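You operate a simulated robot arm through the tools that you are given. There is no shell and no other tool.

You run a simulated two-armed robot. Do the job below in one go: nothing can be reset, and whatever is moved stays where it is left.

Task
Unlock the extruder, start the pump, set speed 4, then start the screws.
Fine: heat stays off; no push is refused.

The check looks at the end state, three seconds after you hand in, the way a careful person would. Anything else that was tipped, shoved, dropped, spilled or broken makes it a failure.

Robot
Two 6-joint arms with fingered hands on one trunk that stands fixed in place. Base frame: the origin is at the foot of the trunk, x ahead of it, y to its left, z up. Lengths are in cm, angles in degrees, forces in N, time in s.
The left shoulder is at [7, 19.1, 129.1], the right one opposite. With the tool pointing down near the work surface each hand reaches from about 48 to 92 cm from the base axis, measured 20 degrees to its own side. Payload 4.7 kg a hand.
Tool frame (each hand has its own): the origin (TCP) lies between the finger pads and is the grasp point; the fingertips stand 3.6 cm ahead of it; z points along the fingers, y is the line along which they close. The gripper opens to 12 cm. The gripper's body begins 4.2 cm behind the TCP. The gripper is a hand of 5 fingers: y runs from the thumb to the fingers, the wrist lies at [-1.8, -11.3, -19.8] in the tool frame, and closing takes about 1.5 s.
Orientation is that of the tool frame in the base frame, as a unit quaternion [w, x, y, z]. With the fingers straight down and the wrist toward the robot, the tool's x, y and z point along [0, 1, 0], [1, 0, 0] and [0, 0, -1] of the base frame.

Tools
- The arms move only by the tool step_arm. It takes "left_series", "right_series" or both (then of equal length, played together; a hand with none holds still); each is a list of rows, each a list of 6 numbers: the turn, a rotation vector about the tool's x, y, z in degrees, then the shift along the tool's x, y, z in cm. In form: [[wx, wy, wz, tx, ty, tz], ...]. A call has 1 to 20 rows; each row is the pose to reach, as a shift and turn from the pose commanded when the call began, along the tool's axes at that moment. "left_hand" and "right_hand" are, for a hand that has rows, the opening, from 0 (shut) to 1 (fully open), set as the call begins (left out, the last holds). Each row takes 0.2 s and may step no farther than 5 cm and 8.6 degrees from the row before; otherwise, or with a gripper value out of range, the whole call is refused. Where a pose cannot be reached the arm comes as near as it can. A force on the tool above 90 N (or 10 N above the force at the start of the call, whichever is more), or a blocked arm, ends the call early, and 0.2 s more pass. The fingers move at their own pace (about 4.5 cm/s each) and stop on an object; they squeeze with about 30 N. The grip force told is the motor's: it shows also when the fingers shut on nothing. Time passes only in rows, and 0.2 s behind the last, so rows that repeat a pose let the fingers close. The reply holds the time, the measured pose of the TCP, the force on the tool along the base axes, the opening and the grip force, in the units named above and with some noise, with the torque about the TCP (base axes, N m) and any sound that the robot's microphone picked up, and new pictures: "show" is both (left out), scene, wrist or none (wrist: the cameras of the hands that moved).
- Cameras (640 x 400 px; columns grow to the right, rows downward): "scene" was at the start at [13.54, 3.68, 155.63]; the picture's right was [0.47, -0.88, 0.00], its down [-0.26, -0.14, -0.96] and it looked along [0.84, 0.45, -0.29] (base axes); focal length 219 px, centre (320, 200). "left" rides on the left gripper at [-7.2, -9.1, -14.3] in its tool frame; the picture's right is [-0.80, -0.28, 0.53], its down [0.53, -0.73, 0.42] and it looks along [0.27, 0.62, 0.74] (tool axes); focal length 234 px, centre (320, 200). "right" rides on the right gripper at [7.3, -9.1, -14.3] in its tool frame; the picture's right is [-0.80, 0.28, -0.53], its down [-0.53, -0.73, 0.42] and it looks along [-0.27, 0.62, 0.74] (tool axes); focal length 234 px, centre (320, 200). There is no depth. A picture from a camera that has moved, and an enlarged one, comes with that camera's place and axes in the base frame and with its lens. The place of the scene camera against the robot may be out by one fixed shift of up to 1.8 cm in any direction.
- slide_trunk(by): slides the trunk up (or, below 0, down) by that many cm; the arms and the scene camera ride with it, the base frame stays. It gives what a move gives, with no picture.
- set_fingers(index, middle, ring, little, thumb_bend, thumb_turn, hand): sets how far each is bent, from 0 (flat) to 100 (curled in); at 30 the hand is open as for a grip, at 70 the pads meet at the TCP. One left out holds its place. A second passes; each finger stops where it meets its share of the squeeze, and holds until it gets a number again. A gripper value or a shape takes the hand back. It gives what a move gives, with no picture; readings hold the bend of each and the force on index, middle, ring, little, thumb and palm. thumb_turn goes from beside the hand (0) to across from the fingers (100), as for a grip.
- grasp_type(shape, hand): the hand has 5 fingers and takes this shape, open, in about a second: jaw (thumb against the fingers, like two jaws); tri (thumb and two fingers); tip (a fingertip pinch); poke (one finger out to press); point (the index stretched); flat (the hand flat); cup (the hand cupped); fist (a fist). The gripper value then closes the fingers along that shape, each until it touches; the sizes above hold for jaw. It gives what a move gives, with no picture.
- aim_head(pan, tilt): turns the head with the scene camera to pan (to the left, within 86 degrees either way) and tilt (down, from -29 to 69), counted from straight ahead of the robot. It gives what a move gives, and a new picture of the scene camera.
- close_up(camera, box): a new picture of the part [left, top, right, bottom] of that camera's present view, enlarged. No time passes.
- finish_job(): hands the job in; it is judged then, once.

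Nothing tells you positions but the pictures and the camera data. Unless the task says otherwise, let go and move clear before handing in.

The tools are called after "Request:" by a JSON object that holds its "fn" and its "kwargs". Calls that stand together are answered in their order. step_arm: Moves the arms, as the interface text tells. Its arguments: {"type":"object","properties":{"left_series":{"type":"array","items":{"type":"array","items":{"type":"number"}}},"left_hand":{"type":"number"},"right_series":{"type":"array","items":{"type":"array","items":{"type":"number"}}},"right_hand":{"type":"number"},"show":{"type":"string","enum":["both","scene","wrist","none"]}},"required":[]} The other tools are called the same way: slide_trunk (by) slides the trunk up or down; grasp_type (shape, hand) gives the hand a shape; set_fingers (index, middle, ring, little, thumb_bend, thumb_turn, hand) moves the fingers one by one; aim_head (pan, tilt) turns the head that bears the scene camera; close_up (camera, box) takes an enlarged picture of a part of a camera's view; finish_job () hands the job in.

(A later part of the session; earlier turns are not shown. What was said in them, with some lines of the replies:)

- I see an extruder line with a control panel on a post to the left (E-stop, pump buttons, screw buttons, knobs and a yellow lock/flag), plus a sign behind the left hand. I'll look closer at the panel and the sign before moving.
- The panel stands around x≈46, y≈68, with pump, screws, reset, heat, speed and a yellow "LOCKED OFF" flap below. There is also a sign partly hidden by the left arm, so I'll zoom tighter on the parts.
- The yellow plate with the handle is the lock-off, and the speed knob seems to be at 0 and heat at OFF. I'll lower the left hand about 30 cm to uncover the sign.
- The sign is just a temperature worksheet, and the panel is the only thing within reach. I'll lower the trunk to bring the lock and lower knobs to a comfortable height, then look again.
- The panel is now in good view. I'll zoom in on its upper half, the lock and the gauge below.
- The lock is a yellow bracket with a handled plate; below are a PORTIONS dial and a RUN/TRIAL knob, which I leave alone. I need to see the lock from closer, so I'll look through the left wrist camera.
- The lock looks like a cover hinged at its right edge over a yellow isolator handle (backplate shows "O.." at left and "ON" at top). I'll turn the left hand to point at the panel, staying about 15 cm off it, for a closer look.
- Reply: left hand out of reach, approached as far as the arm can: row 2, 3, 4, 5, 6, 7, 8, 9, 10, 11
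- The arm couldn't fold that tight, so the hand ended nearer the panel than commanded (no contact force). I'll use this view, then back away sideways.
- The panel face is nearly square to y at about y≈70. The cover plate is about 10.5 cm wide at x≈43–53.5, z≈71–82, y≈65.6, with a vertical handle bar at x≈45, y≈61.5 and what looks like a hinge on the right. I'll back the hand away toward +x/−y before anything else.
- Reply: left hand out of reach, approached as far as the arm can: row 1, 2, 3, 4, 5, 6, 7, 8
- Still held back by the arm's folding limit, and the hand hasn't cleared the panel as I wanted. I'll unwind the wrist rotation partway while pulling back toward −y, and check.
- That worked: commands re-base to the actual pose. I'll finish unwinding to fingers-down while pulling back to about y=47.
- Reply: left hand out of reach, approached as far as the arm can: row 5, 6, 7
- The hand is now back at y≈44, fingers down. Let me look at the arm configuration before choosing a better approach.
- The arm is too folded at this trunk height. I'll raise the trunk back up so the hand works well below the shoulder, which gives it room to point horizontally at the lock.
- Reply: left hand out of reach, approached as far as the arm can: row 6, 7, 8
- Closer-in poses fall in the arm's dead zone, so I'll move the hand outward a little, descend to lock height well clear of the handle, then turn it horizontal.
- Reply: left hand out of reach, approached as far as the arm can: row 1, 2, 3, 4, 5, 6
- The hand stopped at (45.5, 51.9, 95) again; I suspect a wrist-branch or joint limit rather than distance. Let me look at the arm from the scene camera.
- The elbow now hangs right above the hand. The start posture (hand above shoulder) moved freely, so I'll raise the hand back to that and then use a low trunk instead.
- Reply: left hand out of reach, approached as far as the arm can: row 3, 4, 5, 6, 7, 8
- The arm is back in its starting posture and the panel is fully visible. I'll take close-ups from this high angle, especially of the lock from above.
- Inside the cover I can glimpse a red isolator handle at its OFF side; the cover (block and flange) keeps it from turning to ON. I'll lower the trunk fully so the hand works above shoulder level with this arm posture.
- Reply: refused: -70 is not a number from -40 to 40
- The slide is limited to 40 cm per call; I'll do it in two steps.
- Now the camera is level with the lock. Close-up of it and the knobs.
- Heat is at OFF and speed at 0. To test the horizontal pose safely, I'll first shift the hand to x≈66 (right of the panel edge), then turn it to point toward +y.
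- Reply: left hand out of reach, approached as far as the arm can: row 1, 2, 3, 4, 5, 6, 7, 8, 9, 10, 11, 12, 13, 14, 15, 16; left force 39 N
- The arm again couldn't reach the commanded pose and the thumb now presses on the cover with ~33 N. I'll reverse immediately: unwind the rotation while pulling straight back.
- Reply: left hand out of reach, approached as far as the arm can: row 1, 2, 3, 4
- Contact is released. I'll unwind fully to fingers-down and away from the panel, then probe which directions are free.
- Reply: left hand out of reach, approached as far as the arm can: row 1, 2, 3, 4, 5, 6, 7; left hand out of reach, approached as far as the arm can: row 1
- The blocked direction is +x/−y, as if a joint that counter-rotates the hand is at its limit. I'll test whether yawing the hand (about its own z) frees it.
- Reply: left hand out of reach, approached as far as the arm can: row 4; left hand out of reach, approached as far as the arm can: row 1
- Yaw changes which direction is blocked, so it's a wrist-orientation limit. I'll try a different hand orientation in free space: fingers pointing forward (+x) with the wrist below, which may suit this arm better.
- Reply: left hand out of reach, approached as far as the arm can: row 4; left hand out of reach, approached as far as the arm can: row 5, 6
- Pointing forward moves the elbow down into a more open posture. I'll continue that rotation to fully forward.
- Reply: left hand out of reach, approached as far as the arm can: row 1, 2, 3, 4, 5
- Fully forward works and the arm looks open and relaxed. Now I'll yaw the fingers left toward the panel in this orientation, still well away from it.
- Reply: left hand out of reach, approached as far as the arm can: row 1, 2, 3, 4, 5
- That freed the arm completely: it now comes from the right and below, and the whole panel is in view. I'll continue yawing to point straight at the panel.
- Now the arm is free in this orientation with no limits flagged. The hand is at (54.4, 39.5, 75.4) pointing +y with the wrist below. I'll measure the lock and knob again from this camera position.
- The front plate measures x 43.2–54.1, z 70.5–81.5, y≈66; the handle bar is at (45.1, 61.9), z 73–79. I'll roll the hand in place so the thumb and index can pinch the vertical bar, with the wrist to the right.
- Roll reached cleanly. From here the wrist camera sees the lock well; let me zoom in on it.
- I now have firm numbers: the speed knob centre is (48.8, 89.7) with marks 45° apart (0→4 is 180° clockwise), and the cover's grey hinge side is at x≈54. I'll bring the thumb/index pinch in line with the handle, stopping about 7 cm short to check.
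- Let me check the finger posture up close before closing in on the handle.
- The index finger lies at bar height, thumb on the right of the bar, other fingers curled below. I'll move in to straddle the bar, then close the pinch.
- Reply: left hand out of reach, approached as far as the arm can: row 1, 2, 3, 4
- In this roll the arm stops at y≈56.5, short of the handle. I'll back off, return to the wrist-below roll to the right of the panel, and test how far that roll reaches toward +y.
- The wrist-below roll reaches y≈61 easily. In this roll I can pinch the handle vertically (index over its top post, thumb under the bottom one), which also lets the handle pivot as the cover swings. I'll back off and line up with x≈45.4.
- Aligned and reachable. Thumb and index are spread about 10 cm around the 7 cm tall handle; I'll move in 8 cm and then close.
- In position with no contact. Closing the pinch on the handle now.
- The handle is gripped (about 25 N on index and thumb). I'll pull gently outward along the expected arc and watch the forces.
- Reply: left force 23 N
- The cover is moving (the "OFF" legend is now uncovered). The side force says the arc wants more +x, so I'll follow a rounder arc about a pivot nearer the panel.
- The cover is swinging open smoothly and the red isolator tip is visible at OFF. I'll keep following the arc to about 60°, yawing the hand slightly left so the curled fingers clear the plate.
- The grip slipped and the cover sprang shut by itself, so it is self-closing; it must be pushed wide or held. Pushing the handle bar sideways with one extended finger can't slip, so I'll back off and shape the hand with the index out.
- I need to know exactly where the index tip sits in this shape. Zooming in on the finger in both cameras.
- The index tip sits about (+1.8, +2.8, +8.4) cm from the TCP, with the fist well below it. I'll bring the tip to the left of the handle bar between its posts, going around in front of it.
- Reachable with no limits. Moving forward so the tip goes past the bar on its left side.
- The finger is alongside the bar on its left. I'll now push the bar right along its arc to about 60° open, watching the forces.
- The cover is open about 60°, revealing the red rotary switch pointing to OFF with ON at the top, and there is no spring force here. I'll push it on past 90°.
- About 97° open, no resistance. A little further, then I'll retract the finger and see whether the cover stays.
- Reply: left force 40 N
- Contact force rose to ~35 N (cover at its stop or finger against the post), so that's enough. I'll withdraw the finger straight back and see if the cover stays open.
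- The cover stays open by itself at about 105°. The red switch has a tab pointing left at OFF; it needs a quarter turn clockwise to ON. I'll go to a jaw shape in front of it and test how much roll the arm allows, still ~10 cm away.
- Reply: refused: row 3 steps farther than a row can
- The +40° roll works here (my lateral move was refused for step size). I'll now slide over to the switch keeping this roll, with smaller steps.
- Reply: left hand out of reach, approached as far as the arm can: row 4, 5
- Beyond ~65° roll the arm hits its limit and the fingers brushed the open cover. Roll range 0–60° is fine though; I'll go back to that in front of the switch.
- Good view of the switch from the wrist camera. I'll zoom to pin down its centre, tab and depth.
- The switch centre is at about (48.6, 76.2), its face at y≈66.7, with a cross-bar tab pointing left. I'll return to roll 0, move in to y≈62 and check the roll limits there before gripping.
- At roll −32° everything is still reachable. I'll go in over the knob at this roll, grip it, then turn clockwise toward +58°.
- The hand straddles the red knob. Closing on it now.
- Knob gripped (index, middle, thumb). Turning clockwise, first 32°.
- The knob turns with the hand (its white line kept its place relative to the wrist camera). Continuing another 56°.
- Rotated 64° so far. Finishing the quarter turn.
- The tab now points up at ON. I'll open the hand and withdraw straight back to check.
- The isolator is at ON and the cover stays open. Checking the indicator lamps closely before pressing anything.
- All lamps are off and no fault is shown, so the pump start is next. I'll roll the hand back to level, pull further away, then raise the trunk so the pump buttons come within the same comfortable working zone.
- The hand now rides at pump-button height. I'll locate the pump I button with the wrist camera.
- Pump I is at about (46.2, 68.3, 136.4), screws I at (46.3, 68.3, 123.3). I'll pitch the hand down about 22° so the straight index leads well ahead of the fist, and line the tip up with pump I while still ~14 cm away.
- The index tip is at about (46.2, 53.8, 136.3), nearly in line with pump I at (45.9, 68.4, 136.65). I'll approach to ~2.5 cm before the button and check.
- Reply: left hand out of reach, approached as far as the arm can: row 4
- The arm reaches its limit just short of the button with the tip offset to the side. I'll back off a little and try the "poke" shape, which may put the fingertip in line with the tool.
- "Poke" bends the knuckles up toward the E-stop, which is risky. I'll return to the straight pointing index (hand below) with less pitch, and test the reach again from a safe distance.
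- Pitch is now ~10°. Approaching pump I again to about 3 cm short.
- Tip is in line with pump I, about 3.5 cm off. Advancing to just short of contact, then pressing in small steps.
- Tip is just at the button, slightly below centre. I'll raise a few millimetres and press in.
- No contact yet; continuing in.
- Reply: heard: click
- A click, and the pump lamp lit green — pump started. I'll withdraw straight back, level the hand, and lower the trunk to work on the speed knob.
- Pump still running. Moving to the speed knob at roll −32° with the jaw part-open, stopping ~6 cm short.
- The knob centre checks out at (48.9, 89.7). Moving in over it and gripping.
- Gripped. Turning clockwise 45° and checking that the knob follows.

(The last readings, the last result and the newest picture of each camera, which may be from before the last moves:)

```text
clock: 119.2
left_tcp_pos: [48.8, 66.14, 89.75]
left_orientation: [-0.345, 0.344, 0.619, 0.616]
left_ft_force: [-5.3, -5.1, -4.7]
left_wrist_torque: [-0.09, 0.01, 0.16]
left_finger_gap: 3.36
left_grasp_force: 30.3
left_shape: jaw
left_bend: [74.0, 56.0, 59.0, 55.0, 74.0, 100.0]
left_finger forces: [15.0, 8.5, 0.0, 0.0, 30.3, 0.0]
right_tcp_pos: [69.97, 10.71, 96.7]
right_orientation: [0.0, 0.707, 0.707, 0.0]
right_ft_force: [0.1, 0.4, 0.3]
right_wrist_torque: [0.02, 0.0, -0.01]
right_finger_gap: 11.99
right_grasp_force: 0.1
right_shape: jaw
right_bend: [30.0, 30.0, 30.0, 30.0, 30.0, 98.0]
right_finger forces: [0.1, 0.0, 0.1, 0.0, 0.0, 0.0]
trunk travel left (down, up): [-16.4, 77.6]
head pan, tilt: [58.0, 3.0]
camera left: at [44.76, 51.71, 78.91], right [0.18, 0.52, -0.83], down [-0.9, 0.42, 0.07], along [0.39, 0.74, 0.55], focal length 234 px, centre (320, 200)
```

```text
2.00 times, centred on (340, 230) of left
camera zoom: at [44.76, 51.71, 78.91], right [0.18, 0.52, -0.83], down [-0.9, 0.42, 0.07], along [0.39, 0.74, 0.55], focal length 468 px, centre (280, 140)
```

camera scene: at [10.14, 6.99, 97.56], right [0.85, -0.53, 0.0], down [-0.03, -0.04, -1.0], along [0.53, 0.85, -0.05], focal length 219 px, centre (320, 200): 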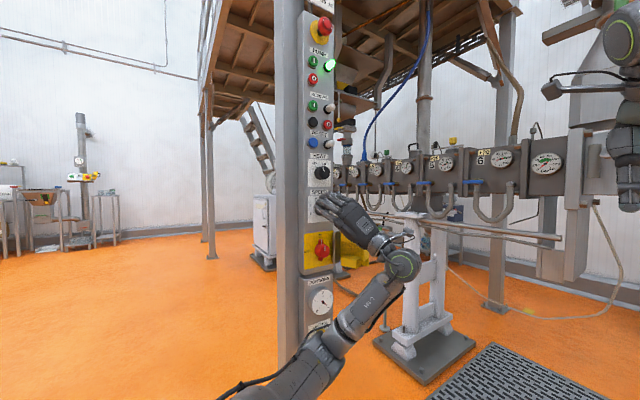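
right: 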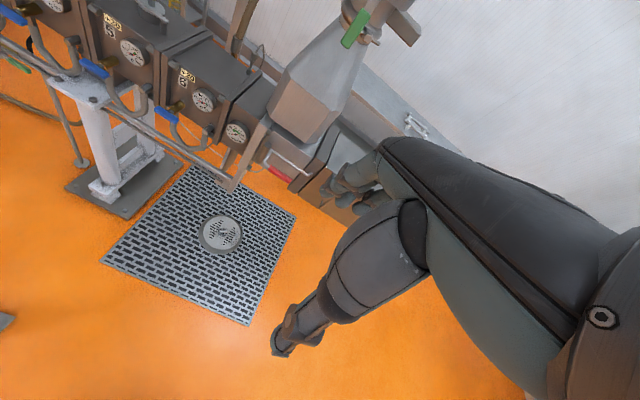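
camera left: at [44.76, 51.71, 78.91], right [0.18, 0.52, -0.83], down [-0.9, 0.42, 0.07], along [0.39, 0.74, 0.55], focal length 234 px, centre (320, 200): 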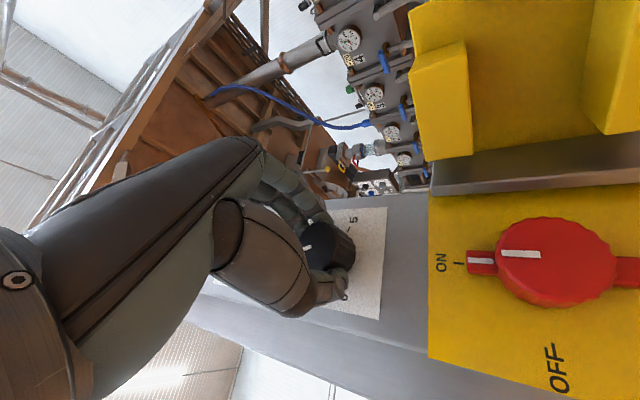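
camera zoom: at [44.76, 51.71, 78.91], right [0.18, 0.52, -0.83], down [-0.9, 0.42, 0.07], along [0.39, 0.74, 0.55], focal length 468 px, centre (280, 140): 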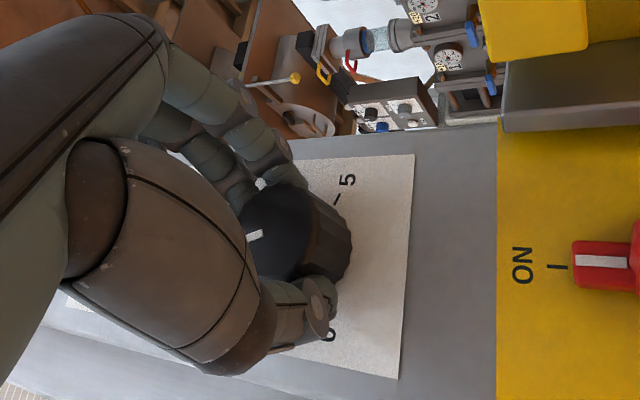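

Turned 90° with the knob following (now about 2). I'll open, back off, and check before re-gripping.

Request:
{"fn": "step_arm", "kwargs": {"left_series": [[0, 0, 0, 0, 0, 0], [0, 0, 0, 0, 0, 0], [0, 0, 0, 0, 0, 0], [0, 0, 0, 0, 0, 0], [0, 0, 0, 0, 0, 0], [0, 0, 0, 0, 0, -3], [0, 0, 0, 0, 0, -6], [0, 0, -8, 0, 0, -7], [0, 0, -16, 0, 0, -7], [0, 0, -24, 0, 0, -7], [0, 0, -32, 0, 0, -7], [0, 0, -40, 0, 0, -7], [0, 0, -48, 0, 0, -7], [0, 0, -56, 0, 0, -7], [0, 0, -64, 0, 0, -7], [0, 0, -72, 0, 0, -7], [0, 0, -80, 0, 0, -7], [0, 0, -88, 0, 0, -7], [0, 0, -91, 0, 0, -7]], "left_hand": 0.7, "show": "wrist"}}

Request:
{"fn": "close_up", "kwargs": {"camera": "left", "box": [260, 130, 480, 330]}}

```text
clock: 123.2
left_tcp_pos: [48.84, 59.03, 89.82]
left_orientation: [0.198, -0.2, 0.679, 0.678]
left_ft_force: [0.3, -0.7, -0.2]
left_wrist_torque: [0.0, -0.03, -0.02]
left_finger_gap: 8.36
left_grasp_force: 0.1
left_shape: jaw
left_bend: [27.0, 37.0, 35.0, 35.0, 60.0, 99.0]
left_finger forces: [0.1, 0.0, 0.0, 0.0, 0.0, 0.0]
right_tcp_pos: [69.95, 10.71, 96.73]
right_orientation: [0.0, 0.707, 0.707, 0.0]
right_ft_force: [-0.8, 0.0, 1.2]
right_wrist_torque: [0.0, -0.03, -0.01]
right_finger_gap: 11.99
right_grasp_force: 0.0
right_shape: jaw
right_bend: [30.0, 30.0, 30.0, 30.0, 30.0, 98.0]
right_finger forces: [0.0, 0.0, 0.0, 0.0, 0.0, 0.0]
trunk travel left (down, up): [-16.4, 77.6]
head pan, tilt: [58.0, 3.0]
camera left: at [59.82, 44.74, 86.14], right [0.83, 0.53, 0.2], down [-0.05, 0.42, -0.91], along [-0.56, 0.74, 0.38], focal length 234 px, centre (320, 200)
```

left: 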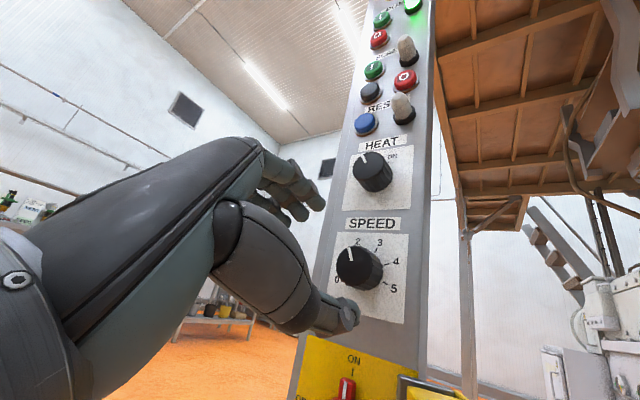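

```text
2.00 times, centred on (370, 230) of left
camera zoom: at [59.82, 44.74, 86.14], right [0.83, 0.53, 0.2], down [-0.05, 0.42, -0.91], along [-0.56, 0.74, 0.38], focal length 468 px, centre (220, 140)
```

zoom: 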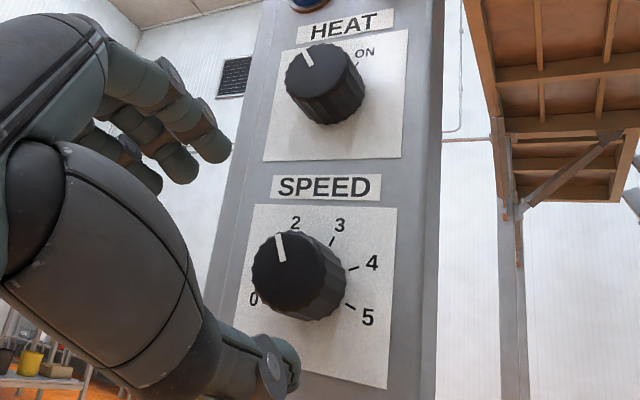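

Pointer is at 2. Re-gripping for the second quarter turn to 4.

Request:
{"fn": "step_arm", "kwargs": {"left_series": [[0, 0, 0, 0, 0, 2.5], [0, 0, 0, 0, 0, 5], [0, 0, 0, 0, 0, 7.1]], "show": "none"}}

Request:
{"fn": "step_arm", "kwargs": {"left_series": [[0, 0, 0, 0, 0, 0], [0, 0, 0, 0, 0, 0], [0, 0, 0, 0, 0, 0], [0, 0, 0, 0, 0, 0], [0, 0, 0, 0, 0, 0], [0, 0, 0, 0, 0, 0]], "left_hand": 0.1, "show": "wrist"}}

Request:
{"fn": "step_arm", "kwargs": {"left_series": [[0, 0, 7.5, 0, 0, 0], [0, 0, 15, 0, 0, 0], [0, 0, 22.5, 0, 0, 0], [0, 0, 30, 0, 0, 0], [0, 0, 37.5, 0, 0, 0], [0, 0, 45, 0, 0, 0]], "show": "wrist"}}

```text
clock: 124.0
left_tcp_pos: [48.81, 66.22, 89.92]
left_orientation: [0.197, -0.201, 0.679, 0.678]
left_ft_force: [-0.4, 0.0, -0.8]
left_wrist_torque: [-0.02, 0.0, 0.01]
left_finger_gap: 8.34
left_grasp_force: 0.0
left_shape: jaw
left_bend: [27.0, 37.0, 35.0, 35.0, 60.0, 99.0]
left_finger forces: [0.1, 0.0, 0.1, 0.0, 0.0, 0.1]
right_tcp_pos: [70.01, 10.79, 96.82]
right_orientation: [0.0, 0.707, 0.707, 0.0]
right_ft_force: [-0.4, -0.5, 0.6]
right_wrist_torque: [0.02, -0.01, -0.02]
right_finger_gap: 12.0
right_grasp_force: 0.1
right_shape: jaw
right_bend: [30.0, 30.0, 30.0, 30.0, 30.0, 98.0]
right_finger forces: [0.0, 0.0, 0.0, 0.0, 0.0, 0.0]
trunk travel left (down, up): [-16.4, 77.6]
head pan, tilt: [58.0, 3.0]
```

```text
clock: 125.4
left_tcp_pos: [48.81, 66.25, 89.73]
left_orientation: [0.197, -0.2, 0.68, 0.678]
left_ft_force: [2.1, 1.1, -3.4]
left_wrist_torque: [-0.02, -0.01, -0.01]
left_finger_gap: 3.38
left_grasp_force: 30.1
left_shape: jaw
left_bend: [74.0, 56.0, 59.0, 55.0, 74.0, 100.0]
left_finger forces: [14.0, 8.1, 0.0, 0.0, 26.5, 0.0]
right_tcp_pos: [69.99, 10.79, 96.73]
right_orientation: [0.0, 0.707, 0.707, 0.0]
right_ft_force: [0.0, 0.0, 0.0]
right_wrist_torque: [0.02, 0.01, -0.03]
right_finger_gap: 11.97
right_grasp_force: 0.1
right_shape: jaw
right_bend: [30.0, 30.0, 30.0, 30.0, 30.0, 98.0]
right_finger forces: [0.0, 0.0, 0.0, 0.0, 0.0, 0.0]
trunk travel left (down, up): [-16.4, 77.6]
head pan, tilt: [58.0, 3.0]
camera left: at [59.86, 51.86, 86.03], right [0.83, 0.53, 0.2], down [-0.05, 0.42, -0.91], along [-0.56, 0.74, 0.38], focal length 234 px, centre (320, 200)
```

left: 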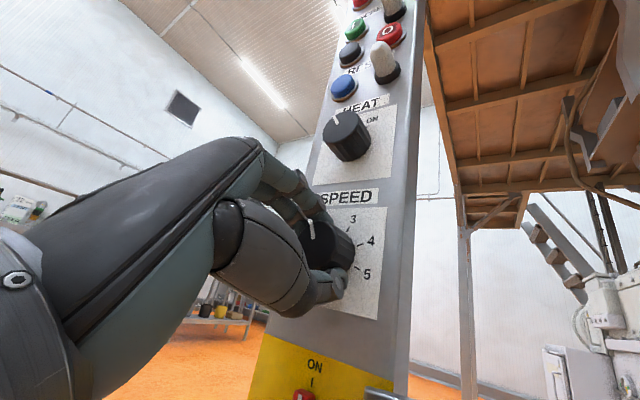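

```text
clock: 126.8
left_tcp_pos: [48.83, 66.19, 89.69]
left_orientation: [-0.078, 0.075, 0.704, 0.702]
left_ft_force: [-3.2, -1.7, -4.7]
left_wrist_torque: [-0.05, 0.0, 0.02]
left_finger_gap: 3.35
left_grasp_force: 30.3
left_shape: jaw
left_bend: [74.0, 56.0, 59.0, 55.0, 74.0, 100.0]
left_finger forces: [14.2, 8.7, 0.1, 0.0, 28.2, 0.0]
right_tcp_pos: [70.01, 10.73, 96.81]
right_orientation: [0.001, 0.707, 0.707, 0.001]
right_ft_force: [-0.7, -0.6, 1.1]
right_wrist_torque: [0.05, -0.01, 0.03]
right_finger_gap: 12.0
right_grasp_force: 0.1
right_shape: jaw
right_bend: [30.0, 30.0, 30.0, 30.0, 30.0, 98.0]
right_finger forces: [0.0, 0.0, 0.0, 0.0, 0.0, 0.0]
trunk travel left (down, up): [-16.4, 77.6]
head pan, tilt: [58.0, 3.0]
camera left: at [53.88, 51.84, 79.34], right [0.72, 0.53, -0.45], down [-0.68, 0.42, -0.6], along [-0.13, 0.74, 0.66], focal length 234 px, centre (320, 200)
```

left: 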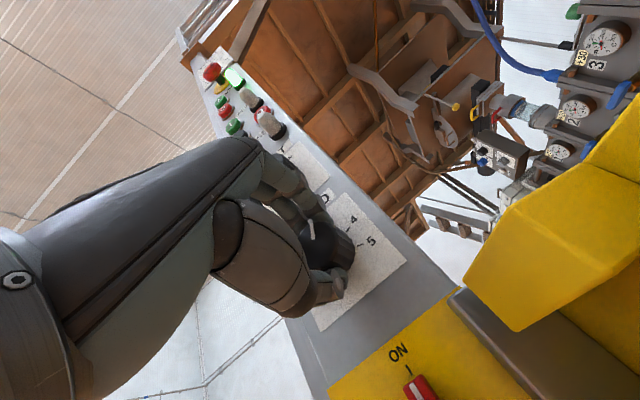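

Following well; finishing the last 45°, then releasing.

Request:
{"fn": "step_arm", "kwargs": {"left_series": [[0, 0, 7.5, 0, 0, 0], [0, 0, 15, 0, 0, 0], [0, 0, 22.5, 0, 0, 0], [0, 0, 30, 0, 0, 0], [0, 0, 37.5, 0, 0, 0], [0, 0, 45, 0, 0, 0], [0, 0, 45, 0, 0, 0]], "show": "none"}}

Request:
{"fn": "step_arm", "kwargs": {"left_series": [[0, 0, 0, 0, 0, 0], [0, 0, 0, 0, 0, 0], [0, 0, 0, 0, 0, 0], [0, 0, 0, 0, 0, 0], [0, 0, 0, 0, 0, 0], [0, 0, 0, 0, 0, -3], [0, 0, 0, 0, 0, -6], [0, 0, 0, 0, 0, -10], [0, 0, -8, 0, 0, -12], [0, 0, -16, 0, 0, -13], [0, 0, -24, 0, 0, -13], [0, 0, -32, 0, 0, -13], [0, 0, -40, 0, 0, -13], [0, 0, -48, 0, 0, -13], [0, 0, -56, 0, 0, -13], [0, 0, -58, 0, 0, -13]], "left_hand": 0.7, "show": "both"}}

Request:
{"fn": "close_up", "kwargs": {"camera": "scene", "box": [290, 145, 350, 265]}}

Request:
{"fn": "close_up", "kwargs": {"camera": "scene", "box": [295, 185, 345, 230]}}

```text
clock: 128.4
left_tcp_pos: [48.82, 66.12, 89.93]
left_orientation: [-0.34, 0.339, 0.621, 0.619]
left_ft_force: [-5.0, 0.4, -2.0]
left_wrist_torque: [0.02, 0.02, 0.09]
left_finger_gap: 3.37
left_grasp_force: 30.5
left_shape: jaw
left_bend: [74.0, 56.0, 59.0, 55.0, 74.0, 100.0]
left_finger forces: [14.2, 8.8, 0.0, 0.1, 28.3, 0.1]
right_tcp_pos: [69.95, 10.77, 96.88]
right_orientation: [0.0, 0.707, 0.707, 0.0]
right_ft_force: [0.7, -0.3, -0.1]
right_wrist_torque: [0.03, 0.0, 0.0]
right_finger_gap: 12.0
right_grasp_force: 0.0
right_shape: jaw
right_bend: [30.0, 30.0, 30.0, 30.0, 30.0, 98.0]
right_finger forces: [0.0, 0.1, 0.0, 0.0, 0.0, 0.0]
trunk travel left (down, up): [-16.4, 77.6]
head pan, tilt: [58.0, 3.0]
```

```text
clock: 131.8
left_tcp_pos: [48.96, 53.14, 89.92]
left_orientation: [0.003, -0.007, 0.708, 0.706]
left_ft_force: [0.3, -0.5, -0.6]
left_wrist_torque: [-0.01, -0.03, 0.0]
left_finger_gap: 8.34
left_grasp_force: 0.1
left_shape: jaw
left_bend: [27.0, 37.0, 35.0, 35.0, 60.0, 99.0]
left_finger forces: [0.0, 0.0, 0.1, 0.0, 0.0, 0.1]
right_tcp_pos: [69.9, 10.73, 96.8]
right_orientation: [0.0, 0.707, 0.707, -0.001]
right_ft_force: [0.6, -0.8, -0.2]
right_wrist_torque: [0.0, -0.01, -0.01]
right_finger_gap: 12.0
right_grasp_force: 0.0
right_shape: jaw
right_bend: [30.0, 30.0, 30.0, 30.0, 30.0, 98.0]
right_finger forces: [0.0, 0.0, 0.0, 0.0, 0.0, 0.0]
trunk travel left (down, up): [-16.4, 77.6]
head pan, tilt: [58.0, 3.0]
camera scene: at [10.14, 6.98, 97.57], right [0.85, -0.53, 0.0], down [-0.03, -0.04, -1.0], along [0.53, 0.85, -0.05], focal length 219 px, centre (320, 200)
camera left: at [56.17, 38.82, 80.86], right [0.81, 0.53, -0.27], down [-0.52, 0.42, -0.74], along [-0.28, 0.74, 0.62], focal length 234 px, centre (320, 200)
```

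scene: 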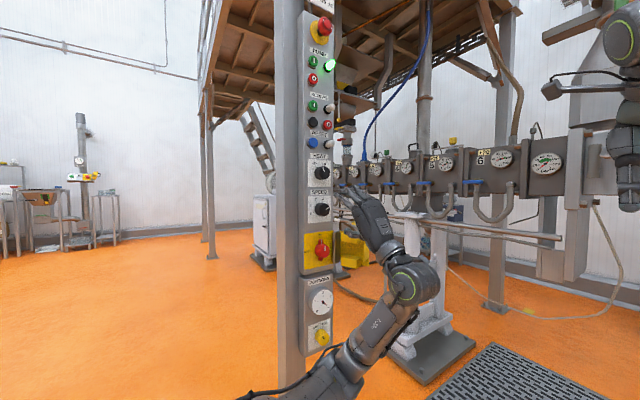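
left: 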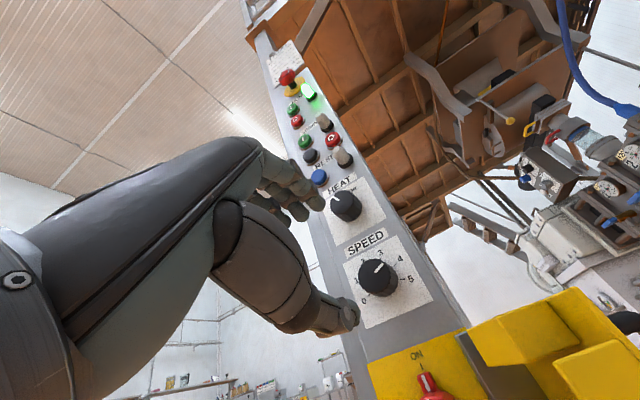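

```text
3.33 times, centred on (320, 205) of scene
camera zoom: at [10.14, 6.98, 97.57], right [0.85, -0.53, 0.0], down [-0.03, -0.04, -1.0], along [0.53, 0.85, -0.05], focal length 730 px, centre (320, 183)
```

zoom: 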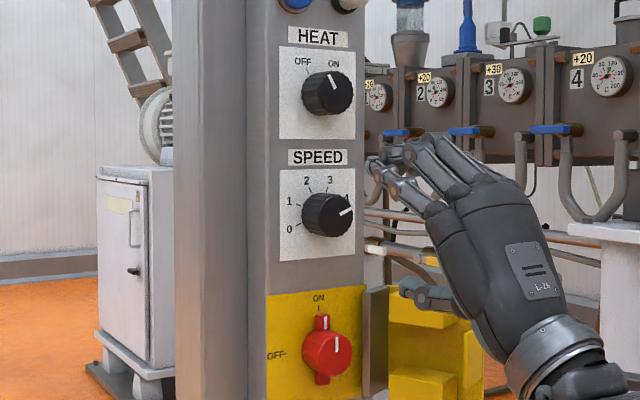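

```text
8.89 times, centred on (320, 208) of scene
camera zoom: at [10.14, 6.98, 97.57], right [0.85, -0.53, 0.0], down [-0.03, -0.04, -1.0], along [0.53, 0.85, -0.05], focal length 1948 px, centre (320, 133)
```

zoom: 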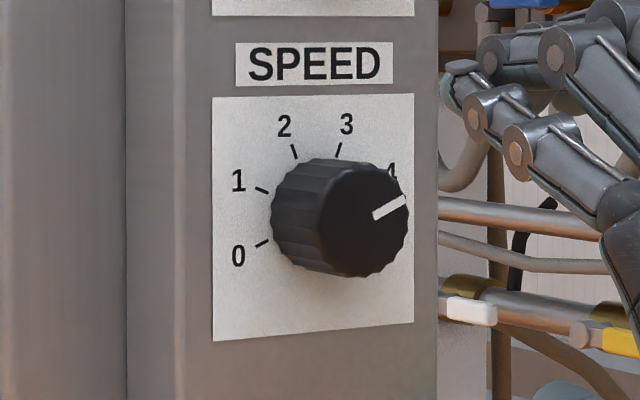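

Pointer looks to be at 4; I'll verify from the wrist camera too.

Request:
{"fn": "close_up", "kwargs": {"camera": "left", "box": [300, 170, 460, 330]}}

```text
2.50 times, centred on (380, 250) of left
camera zoom: at [56.17, 38.82, 80.86], right [0.81, 0.53, -0.27], down [-0.52, 0.42, -0.74], along [-0.28, 0.74, 0.62], focal length 585 px, centre (170, 75)
```

zoom: 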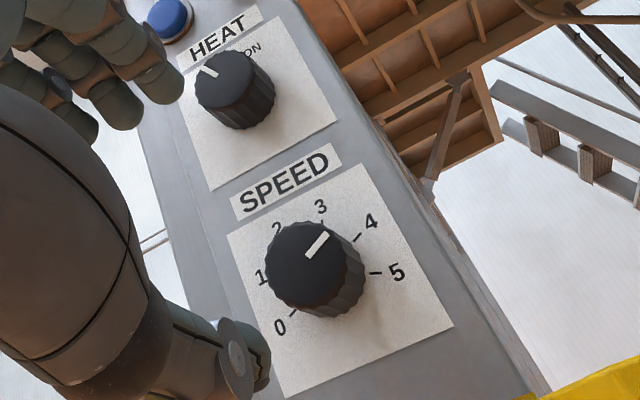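

Pointer is parallel to the 4 tick: speed 4 set, heat still OFF. Now for screws start: back off, point the index, and raise the trunk by the matching amount.

Request:
{"fn": "step_arm", "kwargs": {"left_series": [[0, 0, 0, 1, 0, -2.5], [0, 0, 0, 2.5, 0, -4.6]], "show": "none"}}

Request:
{"fn": "grasp_type", "kwargs": {"hand": "left", "shape": "point"}}

Request:
{"fn": "slide_trunk", "kwargs": {"by": 31.1}}

Request:
{"fn": "step_arm", "kwargs": {"left_series": [[5, 0, 0, 1.2, -2, 0], [9.8, 0, 0, 2.5, -4.3, 0], [9.8, 0, 0, 2.5, -4.0, 2.5]], "show": "both"}}

Request:
{"fn": "close_up", "kwargs": {"camera": "left", "box": [240, 80, 480, 280]}}

```text
clock: 132.4
left_tcp_pos: [46.35, 48.61, 89.72]
left_orientation: [0.003, -0.005, 0.708, 0.706]
left_ft_force: [0.3, -0.4, -0.2]
left_wrist_torque: [0.01, 0.02, 0.01]
left_finger_gap: 8.37
left_grasp_force: 0.0
left_shape: jaw
left_bend: [27.0, 37.0, 35.0, 35.0, 60.0, 99.0]
left_finger forces: [0.1, 0.0, 0.0, 0.0, 0.0, 0.1]
right_tcp_pos: [69.98, 10.69, 96.71]
right_orientation: [0.0, 0.707, 0.708, 0.0]
right_ft_force: [-0.7, -0.3, 0.2]
right_wrist_torque: [-0.04, 0.0, 0.0]
right_finger_gap: 12.01
right_grasp_force: 0.0
right_shape: jaw
right_bend: [30.0, 30.0, 30.0, 30.0, 30.0, 98.0]
right_finger forces: [0.0, 0.1, 0.0, 0.1, 0.1, 0.0]
trunk travel left (down, up): [-16.4, 77.6]
head pan, tilt: [58.0, 3.0]
```

```text
clock: 133.3
left_tcp_pos: [46.35, 48.66, 89.61]
left_orientation: [0.003, -0.006, 0.708, 0.706]
left_ft_force: [-0.3, 0.2, 1.1]
left_wrist_torque: [0.03, -0.01, -0.01]
left_finger_gap: 11.43
left_grasp_force: 0.1
left_shape: point
left_bend: [19.0, 100.0, 100.0, 100.0, 98.0, 88.0]
left_finger forces: [0.0, 0.1, 0.0, 0.0, 0.0, 0.1]
right_tcp_pos: [69.89, 10.66, 96.78]
right_orientation: [-0.001, 0.707, 0.708, 0.0]
right_ft_force: [-0.1, 0.0, 0.0]
right_wrist_torque: [-0.01, -0.01, -0.03]
right_finger_gap: 11.98
right_grasp_force: 0.0
right_shape: jaw
right_bend: [30.0, 30.0, 30.0, 30.0, 30.0, 98.0]
right_finger forces: [0.1, 0.1, 0.1, 0.0, 0.1, 0.1]
trunk travel left (down, up): [-16.4, 77.6]
head pan, tilt: [58.0, 3.0]
```

```text
clock: 136.4
left_tcp_pos: [46.44, 48.68, 120.81]
left_orientation: [0.003, -0.005, 0.708, 0.706]
left_ft_force: [-0.2, -0.7, 0.1]
left_wrist_torque: [0.03, -0.04, 0.05]
left_finger_gap: 11.37
left_grasp_force: 0.1
left_shape: point
left_bend: [19.0, 100.0, 100.0, 100.0, 98.0, 88.0]
left_finger forces: [0.0, 0.1, 0.0, 0.0, 0.1, 0.0]
right_tcp_pos: [69.94, 10.77, 127.85]
right_orientation: [0.0, 0.707, 0.707, 0.001]
right_ft_force: [0.3, -0.3, -0.1]
right_wrist_torque: [0.03, -0.02, 0.0]
right_finger_gap: 11.98
right_grasp_force: 0.0
right_shape: jaw
right_bend: [30.0, 30.0, 30.0, 30.0, 30.0, 98.0]
right_finger forces: [0.0, 0.0, 0.0, 0.1, 0.0, 0.0]
trunk travel left (down, up): [-47.5, 46.5]
head pan, tilt: [58.0, 3.0]
```

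```text
clock: 137.2
left_tcp_pos: [43.85, 51.22, 116.69]
left_orientation: [0.005, -0.004, 0.767, 0.642]
left_ft_force: [-0.6, -0.2, 0.8]
left_wrist_torque: [0.0, 0.01, -0.03]
left_finger_gap: 11.41
left_grasp_force: 0.0
left_shape: point
left_bend: [19.0, 100.0, 100.0, 100.0, 98.0, 88.0]
left_finger forces: [0.0, 0.0, 0.0, 0.0, 0.0, 0.0]
right_tcp_pos: [69.8, 10.89, 127.86]
right_orientation: [0.001, 0.707, 0.707, 0.0]
right_ft_force: [0.5, -0.2, -0.6]
right_wrist_torque: [-0.03, -0.02, -0.02]
right_finger_gap: 11.97
right_grasp_force: 0.1
right_shape: jaw
right_bend: [30.0, 30.0, 30.0, 30.0, 30.0, 98.0]
right_finger forces: [0.0, 0.0, 0.0, 0.1, 0.1, 0.0]
trunk travel left (down, up): [-47.5, 46.5]
head pan, tilt: [58.0, 3.0]
camera scene: at [10.08, 7.2, 128.65], right [0.85, -0.53, 0.0], down [-0.03, -0.05, -1.0], along [0.53, 0.85, -0.05], focal length 219 px, centre (320, 200)
camera left: at [51.11, 35.6, 110.4], right [0.81, 0.47, -0.36], down [-0.52, 0.29, -0.8], along [-0.28, 0.83, 0.48], focal length 234 px, centre (320, 200)
```

scene: 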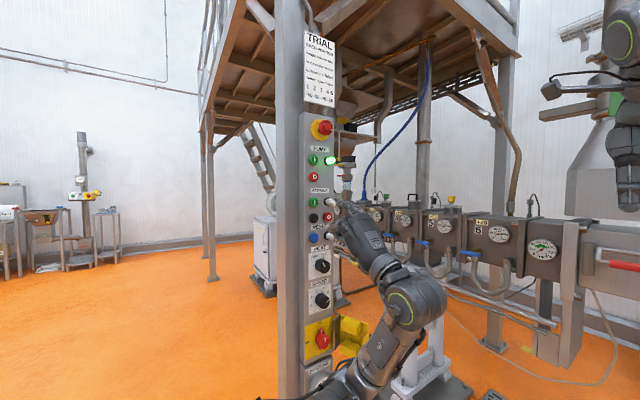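
left: 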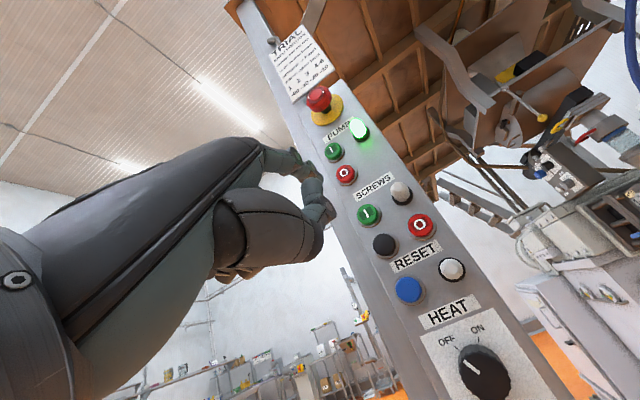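

```text
2.00 times, centred on (360, 180) of left
camera zoom: at [51.11, 35.6, 110.4], right [0.81, 0.47, -0.36], down [-0.52, 0.29, -0.8], along [-0.28, 0.83, 0.48], focal length 468 px, centre (240, 240)
```

zoom: 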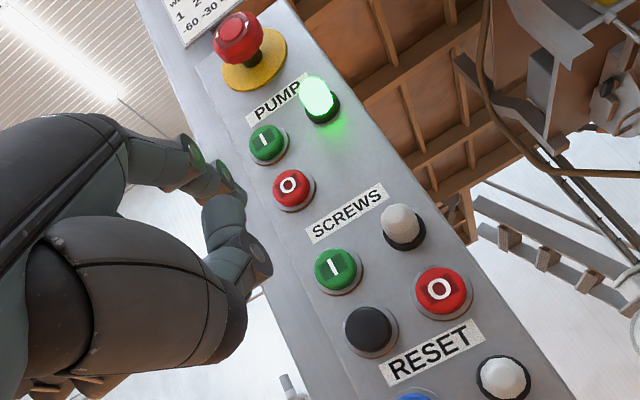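

Screws I is about 13.1 cm below pump I at the same x, so the same approach offset applies. Advancing to ~4 cm short and checking.

Request:
{"fn": "step_arm", "kwargs": {"left_series": [[0, 0, 0, 0, 0.6, 3.5], [0, 0, 0, 0, 1.25, 7], [0, 0, 0, 0, 1.85, 10.2]], "show": "wrist"}}

Request:
{"fn": "close_up", "kwargs": {"camera": "scene", "box": [300, 175, 360, 240]}}

Request:
{"fn": "close_up", "kwargs": {"camera": "left", "box": [240, 100, 440, 260]}}

```text
clock: 138.0
left_tcp_pos: [43.83, 61.46, 116.88]
left_orientation: [0.005, -0.004, 0.766, 0.643]
left_ft_force: [-0.1, 0.1, -0.3]
left_wrist_torque: [0.02, 0.03, 0.0]
left_finger_gap: 11.4
left_grasp_force: 0.1
left_shape: point
left_bend: [19.0, 100.0, 100.0, 100.0, 98.0, 88.0]
left_finger forces: [0.0, 0.1, 0.0, 0.1, 0.0, 0.0]
right_tcp_pos: [69.84, 10.75, 127.94]
right_orientation: [0.001, 0.707, 0.707, 0.0]
right_ft_force: [0.1, 0.0, 0.0]
right_wrist_torque: [-0.01, -0.01, 0.0]
right_finger_gap: 12.0
right_grasp_force: 0.1
right_shape: jaw
right_bend: [30.0, 30.0, 30.0, 30.0, 30.0, 98.0]
right_finger forces: [0.0, 0.0, 0.0, 0.0, 0.0, 0.0]
trunk travel left (down, up): [-47.5, 46.5]
head pan, tilt: [58.0, 3.0]
camera left: at [51.18, 45.84, 110.48], right [0.81, 0.47, -0.36], down [-0.52, 0.29, -0.8], along [-0.27, 0.83, 0.48], focal length 234 px, centre (320, 200)
```

left: 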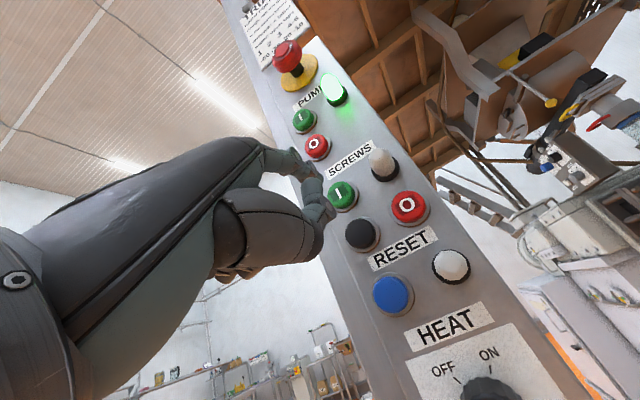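

```text
6.15 times, centred on (330, 208) of scene
camera zoom: at [10.05, 7.07, 128.67], right [0.85, -0.53, 0.0], down [-0.03, -0.05, -1.0], along [0.53, 0.85, -0.05], focal length 1349 px, centre (258, 154)
```

zoom: 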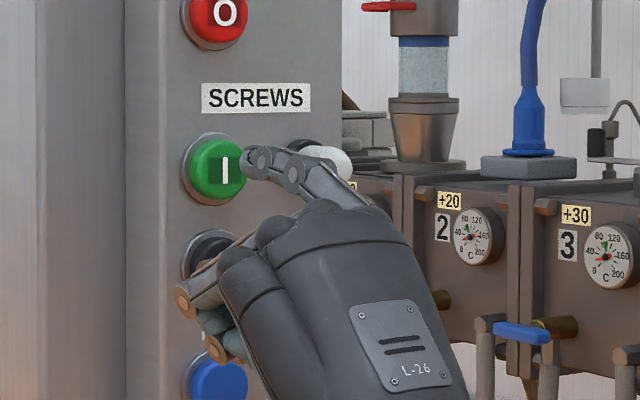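

```text
2.50 times, centred on (340, 180) of left
camera zoom: at [51.18, 45.84, 110.48], right [0.81, 0.47, -0.36], down [-0.52, 0.29, -0.8], along [-0.27, 0.83, 0.48], focal length 585 px, centre (270, 250)
```

zoom: 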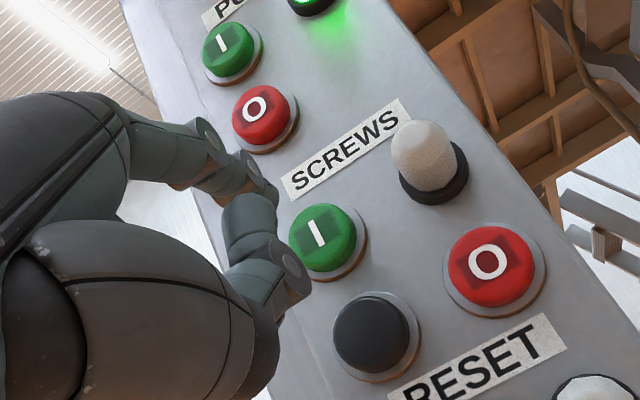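

Well aligned. Moving up to the button, then pressing in small steps.

Request:
{"fn": "step_arm", "kwargs": {"left_series": [[0, 0, 0, 0, 0.1, 1.4], [0, 0, 0, 0, 0.25, 2.7], [0, 0, 0, 0, 0.3, 3.2]], "show": "none"}}

Request:
{"fn": "close_up", "kwargs": {"camera": "scene", "box": [300, 175, 360, 240]}}

```text
clock: 138.8
left_tcp_pos: [43.84, 64.64, 116.53]
left_orientation: [0.004, -0.005, 0.766, 0.643]
left_ft_force: [0.8, -0.2, -0.6]
left_wrist_torque: [-0.02, 0.01, -0.03]
left_finger_gap: 11.43
left_grasp_force: 0.0
left_shape: point
left_bend: [19.0, 100.0, 100.0, 100.0, 98.0, 88.0]
left_finger forces: [0.0, 0.1, 0.0, 0.1, 0.0, 0.0]
right_tcp_pos: [69.95, 10.76, 127.85]
right_orientation: [0.001, 0.707, 0.707, -0.001]
right_ft_force: [1.4, 0.3, 0.2]
right_wrist_torque: [0.01, -0.01, -0.01]
right_finger_gap: 11.99
right_grasp_force: 0.1
right_shape: jaw
right_bend: [30.0, 30.0, 30.0, 30.0, 30.0, 98.0]
right_finger forces: [0.0, 0.0, 0.0, 0.1, 0.1, 0.1]
trunk travel left (down, up): [-47.5, 46.5]
head pan, tilt: [58.0, 3.0]
```

```text
6.15 times, centred on (330, 208) of scene
camera zoom: at [10.14, 6.99, 128.67], right [0.85, -0.53, 0.0], down [-0.03, -0.04, -1.0], along [0.53, 0.85, -0.05], focal length 1349 px, centre (258, 154)
```

zoom: 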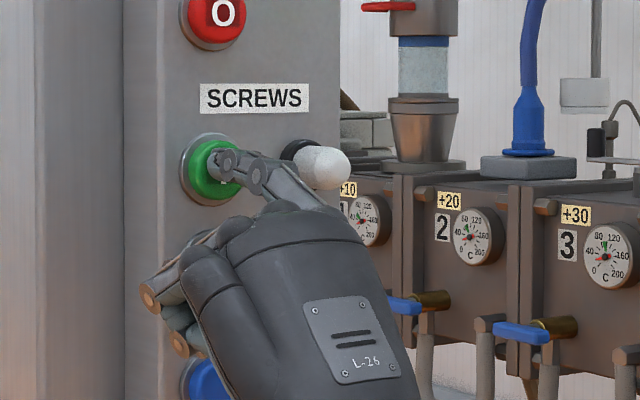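

The tip is centred over screws I. Pressing.

Request:
{"fn": "step_arm", "kwargs": {"left_series": [[0, 0, 0, 0, 0.05, 0.3], [0, 0, 0, 0, 0.1, 0.6]], "show": "wrist"}}

Request:
{"fn": "close_up", "kwargs": {"camera": "scene", "box": [300, 140, 360, 240]}}

```text
clock: 139.4
left_tcp_pos: [43.88, 65.11, 116.58]
left_orientation: [0.003, -0.006, 0.765, 0.643]
left_ft_force: [-0.5, -2.8, -1.0]
left_wrist_torque: [0.2, 0.01, -0.06]
left_finger_gap: 0.0
left_grasp_force: 0.0
left_shape: point
left_bend: [19.0, 100.0, 100.0, 100.0, 98.0, 88.0]
left_finger forces: [3.1, 0.1, 0.0, 0.0, 0.0, 0.0]
right_tcp_pos: [69.95, 10.56, 127.81]
right_orientation: [-0.001, 0.707, 0.707, 0.0]
right_ft_force: [0.7, 0.7, -0.8]
right_wrist_torque: [-0.02, 0.01, 0.03]
right_finger_gap: 11.99
right_grasp_force: 0.0
right_shape: jaw
right_bend: [30.0, 30.0, 30.0, 30.0, 30.0, 98.0]
right_finger forces: [0.0, 0.1, 0.0, 0.0, 0.1, 0.0]
trunk travel left (down, up): [-47.5, 46.5]
head pan, tilt: [58.0, 3.0]
heard: click
camera left: at [51.21, 49.55, 110.18], right [0.81, 0.47, -0.36], down [-0.52, 0.29, -0.8], along [-0.27, 0.83, 0.48], focal length 234 px, centre (320, 200)
```

left: 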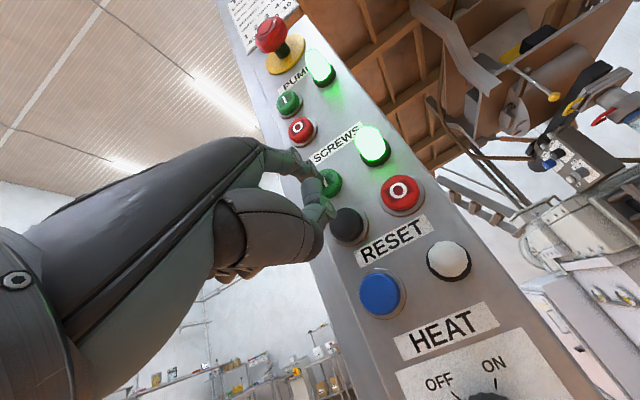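

```text
4.00 times, centred on (330, 190) of scene
camera zoom: at [10.15, 6.93, 128.67], right [0.85, -0.53, 0.0], down [-0.03, -0.04, -1.0], along [0.53, 0.85, -0.05], focal length 877 px, centre (280, 240)
```

zoom: 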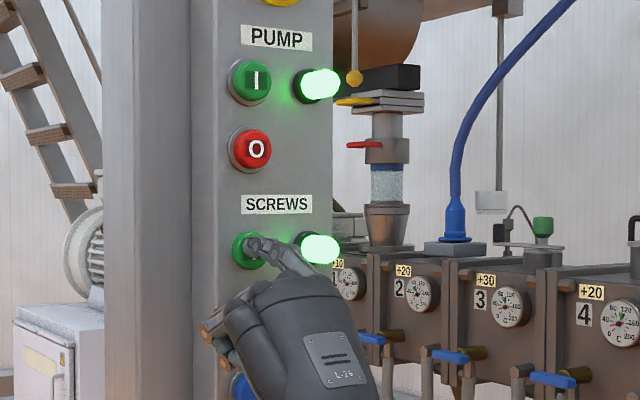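

Click, and the screws lamp lit green as well. I'll withdraw straight back, well clear of the panel, and check everything.

Request:
{"fn": "step_arm", "kwargs": {"left_series": [[0, 0, 0, 0, -0.6, -3.5], [0, 0, 0, 0, -1.2, -7], [0, 0, 0, 0, -1.9, -11], [0, 0, 0, 0, -2.6, -15], [0, 0, 0, -3, -2.8, -17]], "show": "both"}}

Request:
{"fn": "aim_head", "kwargs": {"pan": 58, "tilt": 18}}

Request:
{"fn": "close_up", "kwargs": {"camera": "scene", "box": [285, 75, 365, 180]}}

Request:
{"fn": "close_up", "kwargs": {"camera": "scene", "box": [285, 170, 365, 330]}}

```text
clock: 140.6
left_tcp_pos: [46.95, 47.99, 116.64]
left_orientation: [0.003, -0.005, 0.766, 0.643]
left_ft_force: [0.3, -0.2, 0.0]
left_wrist_torque: [-0.01, 0.03, 0.08]
left_finger_gap: 11.41
left_grasp_force: 0.0
left_shape: point
left_bend: [19.0, 100.0, 100.0, 100.0, 98.0, 88.0]
left_finger forces: [0.0, 0.0, 0.0, 0.0, 0.0, 0.0]
right_tcp_pos: [70.06, 10.72, 127.78]
right_orientation: [0.0, 0.707, 0.707, -0.001]
right_ft_force: [0.8, 0.1, 0.1]
right_wrist_torque: [0.04, -0.02, 0.0]
right_finger_gap: 12.0
right_grasp_force: 0.0
right_shape: jaw
right_bend: [30.0, 30.0, 30.0, 30.0, 30.0, 98.0]
right_finger forces: [0.0, 0.0, 0.1, 0.1, 0.1, 0.0]
trunk travel left (down, up): [-47.5, 46.5]
head pan, tilt: [58.0, 3.0]
camera scene: at [10.23, 6.96, 128.66], right [0.85, -0.53, 0.0], down [-0.03, -0.04, -1.0], along [0.53, 0.85, -0.05], focal length 219 px, centre (320, 200)
camera left: at [54.32, 32.36, 110.28], right [0.81, 0.47, -0.36], down [-0.52, 0.29, -0.8], along [-0.27, 0.83, 0.48], focal length 234 px, centre (320, 200)
```

scene: 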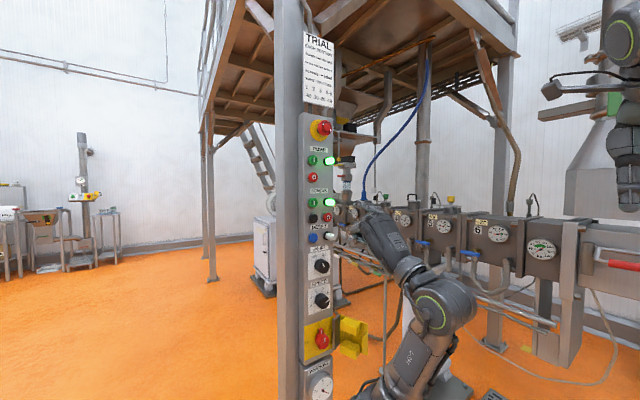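
left: 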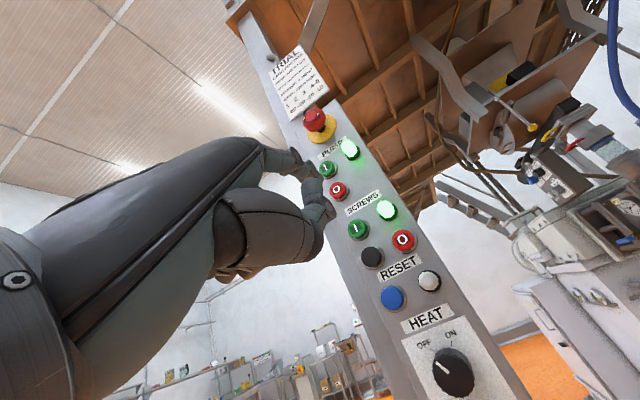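

```text
clock: 141.3
left_tcp_pos: [46.86, 48.1, 116.72]
left_orientation: [0.005, -0.004, 0.766, 0.643]
left_ft_force: [-0.5, 0.3, 0.5]
left_wrist_torque: [-0.06, 0.0, 0.01]
left_finger_gap: 11.42
left_grasp_force: 0.1
left_shape: point
left_bend: [19.0, 100.0, 100.0, 100.0, 98.0, 88.0]
left_finger forces: [0.0, 0.0, 0.0, 0.1, 0.0, 0.0]
right_tcp_pos: [70.1, 10.68, 127.9]
right_orientation: [-0.001, 0.706, 0.708, 0.001]
right_ft_force: [-0.3, 0.7, -0.6]
right_wrist_torque: [0.0, 0.0, 0.01]
right_finger_gap: 11.97
right_grasp_force: 0.1
right_shape: jaw
right_bend: [30.0, 30.0, 30.0, 30.0, 30.0, 98.0]
right_finger forces: [0.1, 0.1, 0.0, 0.1, 0.1, 0.0]
trunk travel left (down, up): [-47.5, 46.5]
head pan, tilt: [58.0, 18.0]
camera scene: at [10.26, 7.15, 126.24], right [0.85, -0.53, 0.0], down [-0.16, -0.26, -0.95], along [0.5, 0.81, -0.31], focal length 219 px, centre (320, 200)
```

scene: 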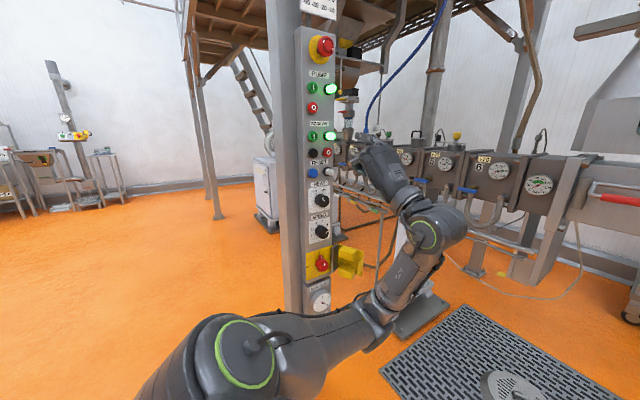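

```text
3.81 times, centred on (325, 128) of scene
camera zoom: at [10.26, 7.15, 126.24], right [0.85, -0.53, 0.0], down [-0.16, -0.26, -0.95], along [0.5, 0.81, -0.31], focal length 835 px, centre (301, 476)
```

zoom: 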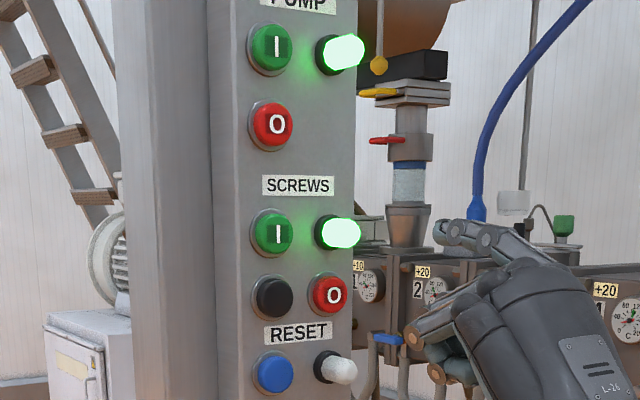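

```text
2.50 times, centred on (325, 250) of scene
camera zoom: at [10.26, 7.15, 126.24], right [0.85, -0.53, 0.0], down [-0.16, -0.26, -0.95], along [0.5, 0.81, -0.31], focal length 548 px, centre (308, 75)
```

zoom: 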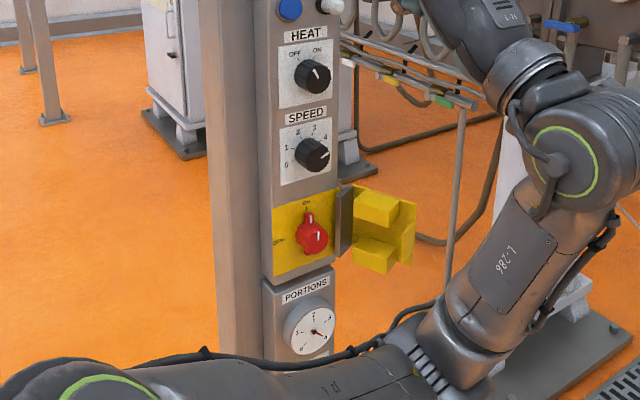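

Final state: cover open, isolator ON, pump and screws lamps lit, and the reset lamp dark. Speed reads 4, heat is OFF, and the hand is well clear. Nothing else was disturbed, so I'm handing in.

Request:
{"fn": "finish_job", "kwargs": {}}

```text
The job is handed in.
```

The extruder is unlocked, with its pump and screws running at speed 4 and heat still off. I've handed the job in.

- **Lock:** the yellow "LOCKED OFF" cover is swung open and the red isolator behind it is turned to ON. I left the cover open; its inner blocks look shaped to close only with the isolator at OFF.
- **Pump:** one push on I gave a click, and its lamp lit green.
- **Speed:** the knob was turned from 0 to 4 in two quarter turns; its pointer lines up with the 4 mark.
- **Screws:** one push on I gave a click, and its lamp lit green.
- **Pushes:** no push was refused; the reset lamp stayed dark.

While finding a workable arm posture, the thumb pressed the closed cover with about 33 N. Later the fingers brushed the open cover twice, at up to about 35 N. My first grip on the cover also slipped and it swung shut once. I saw no damage from any of this.

The left hand is clear of the panel and the right arm was not used. I did not touch the PORTIONS dial, the RUN/TRIAL knob or the E-stop.
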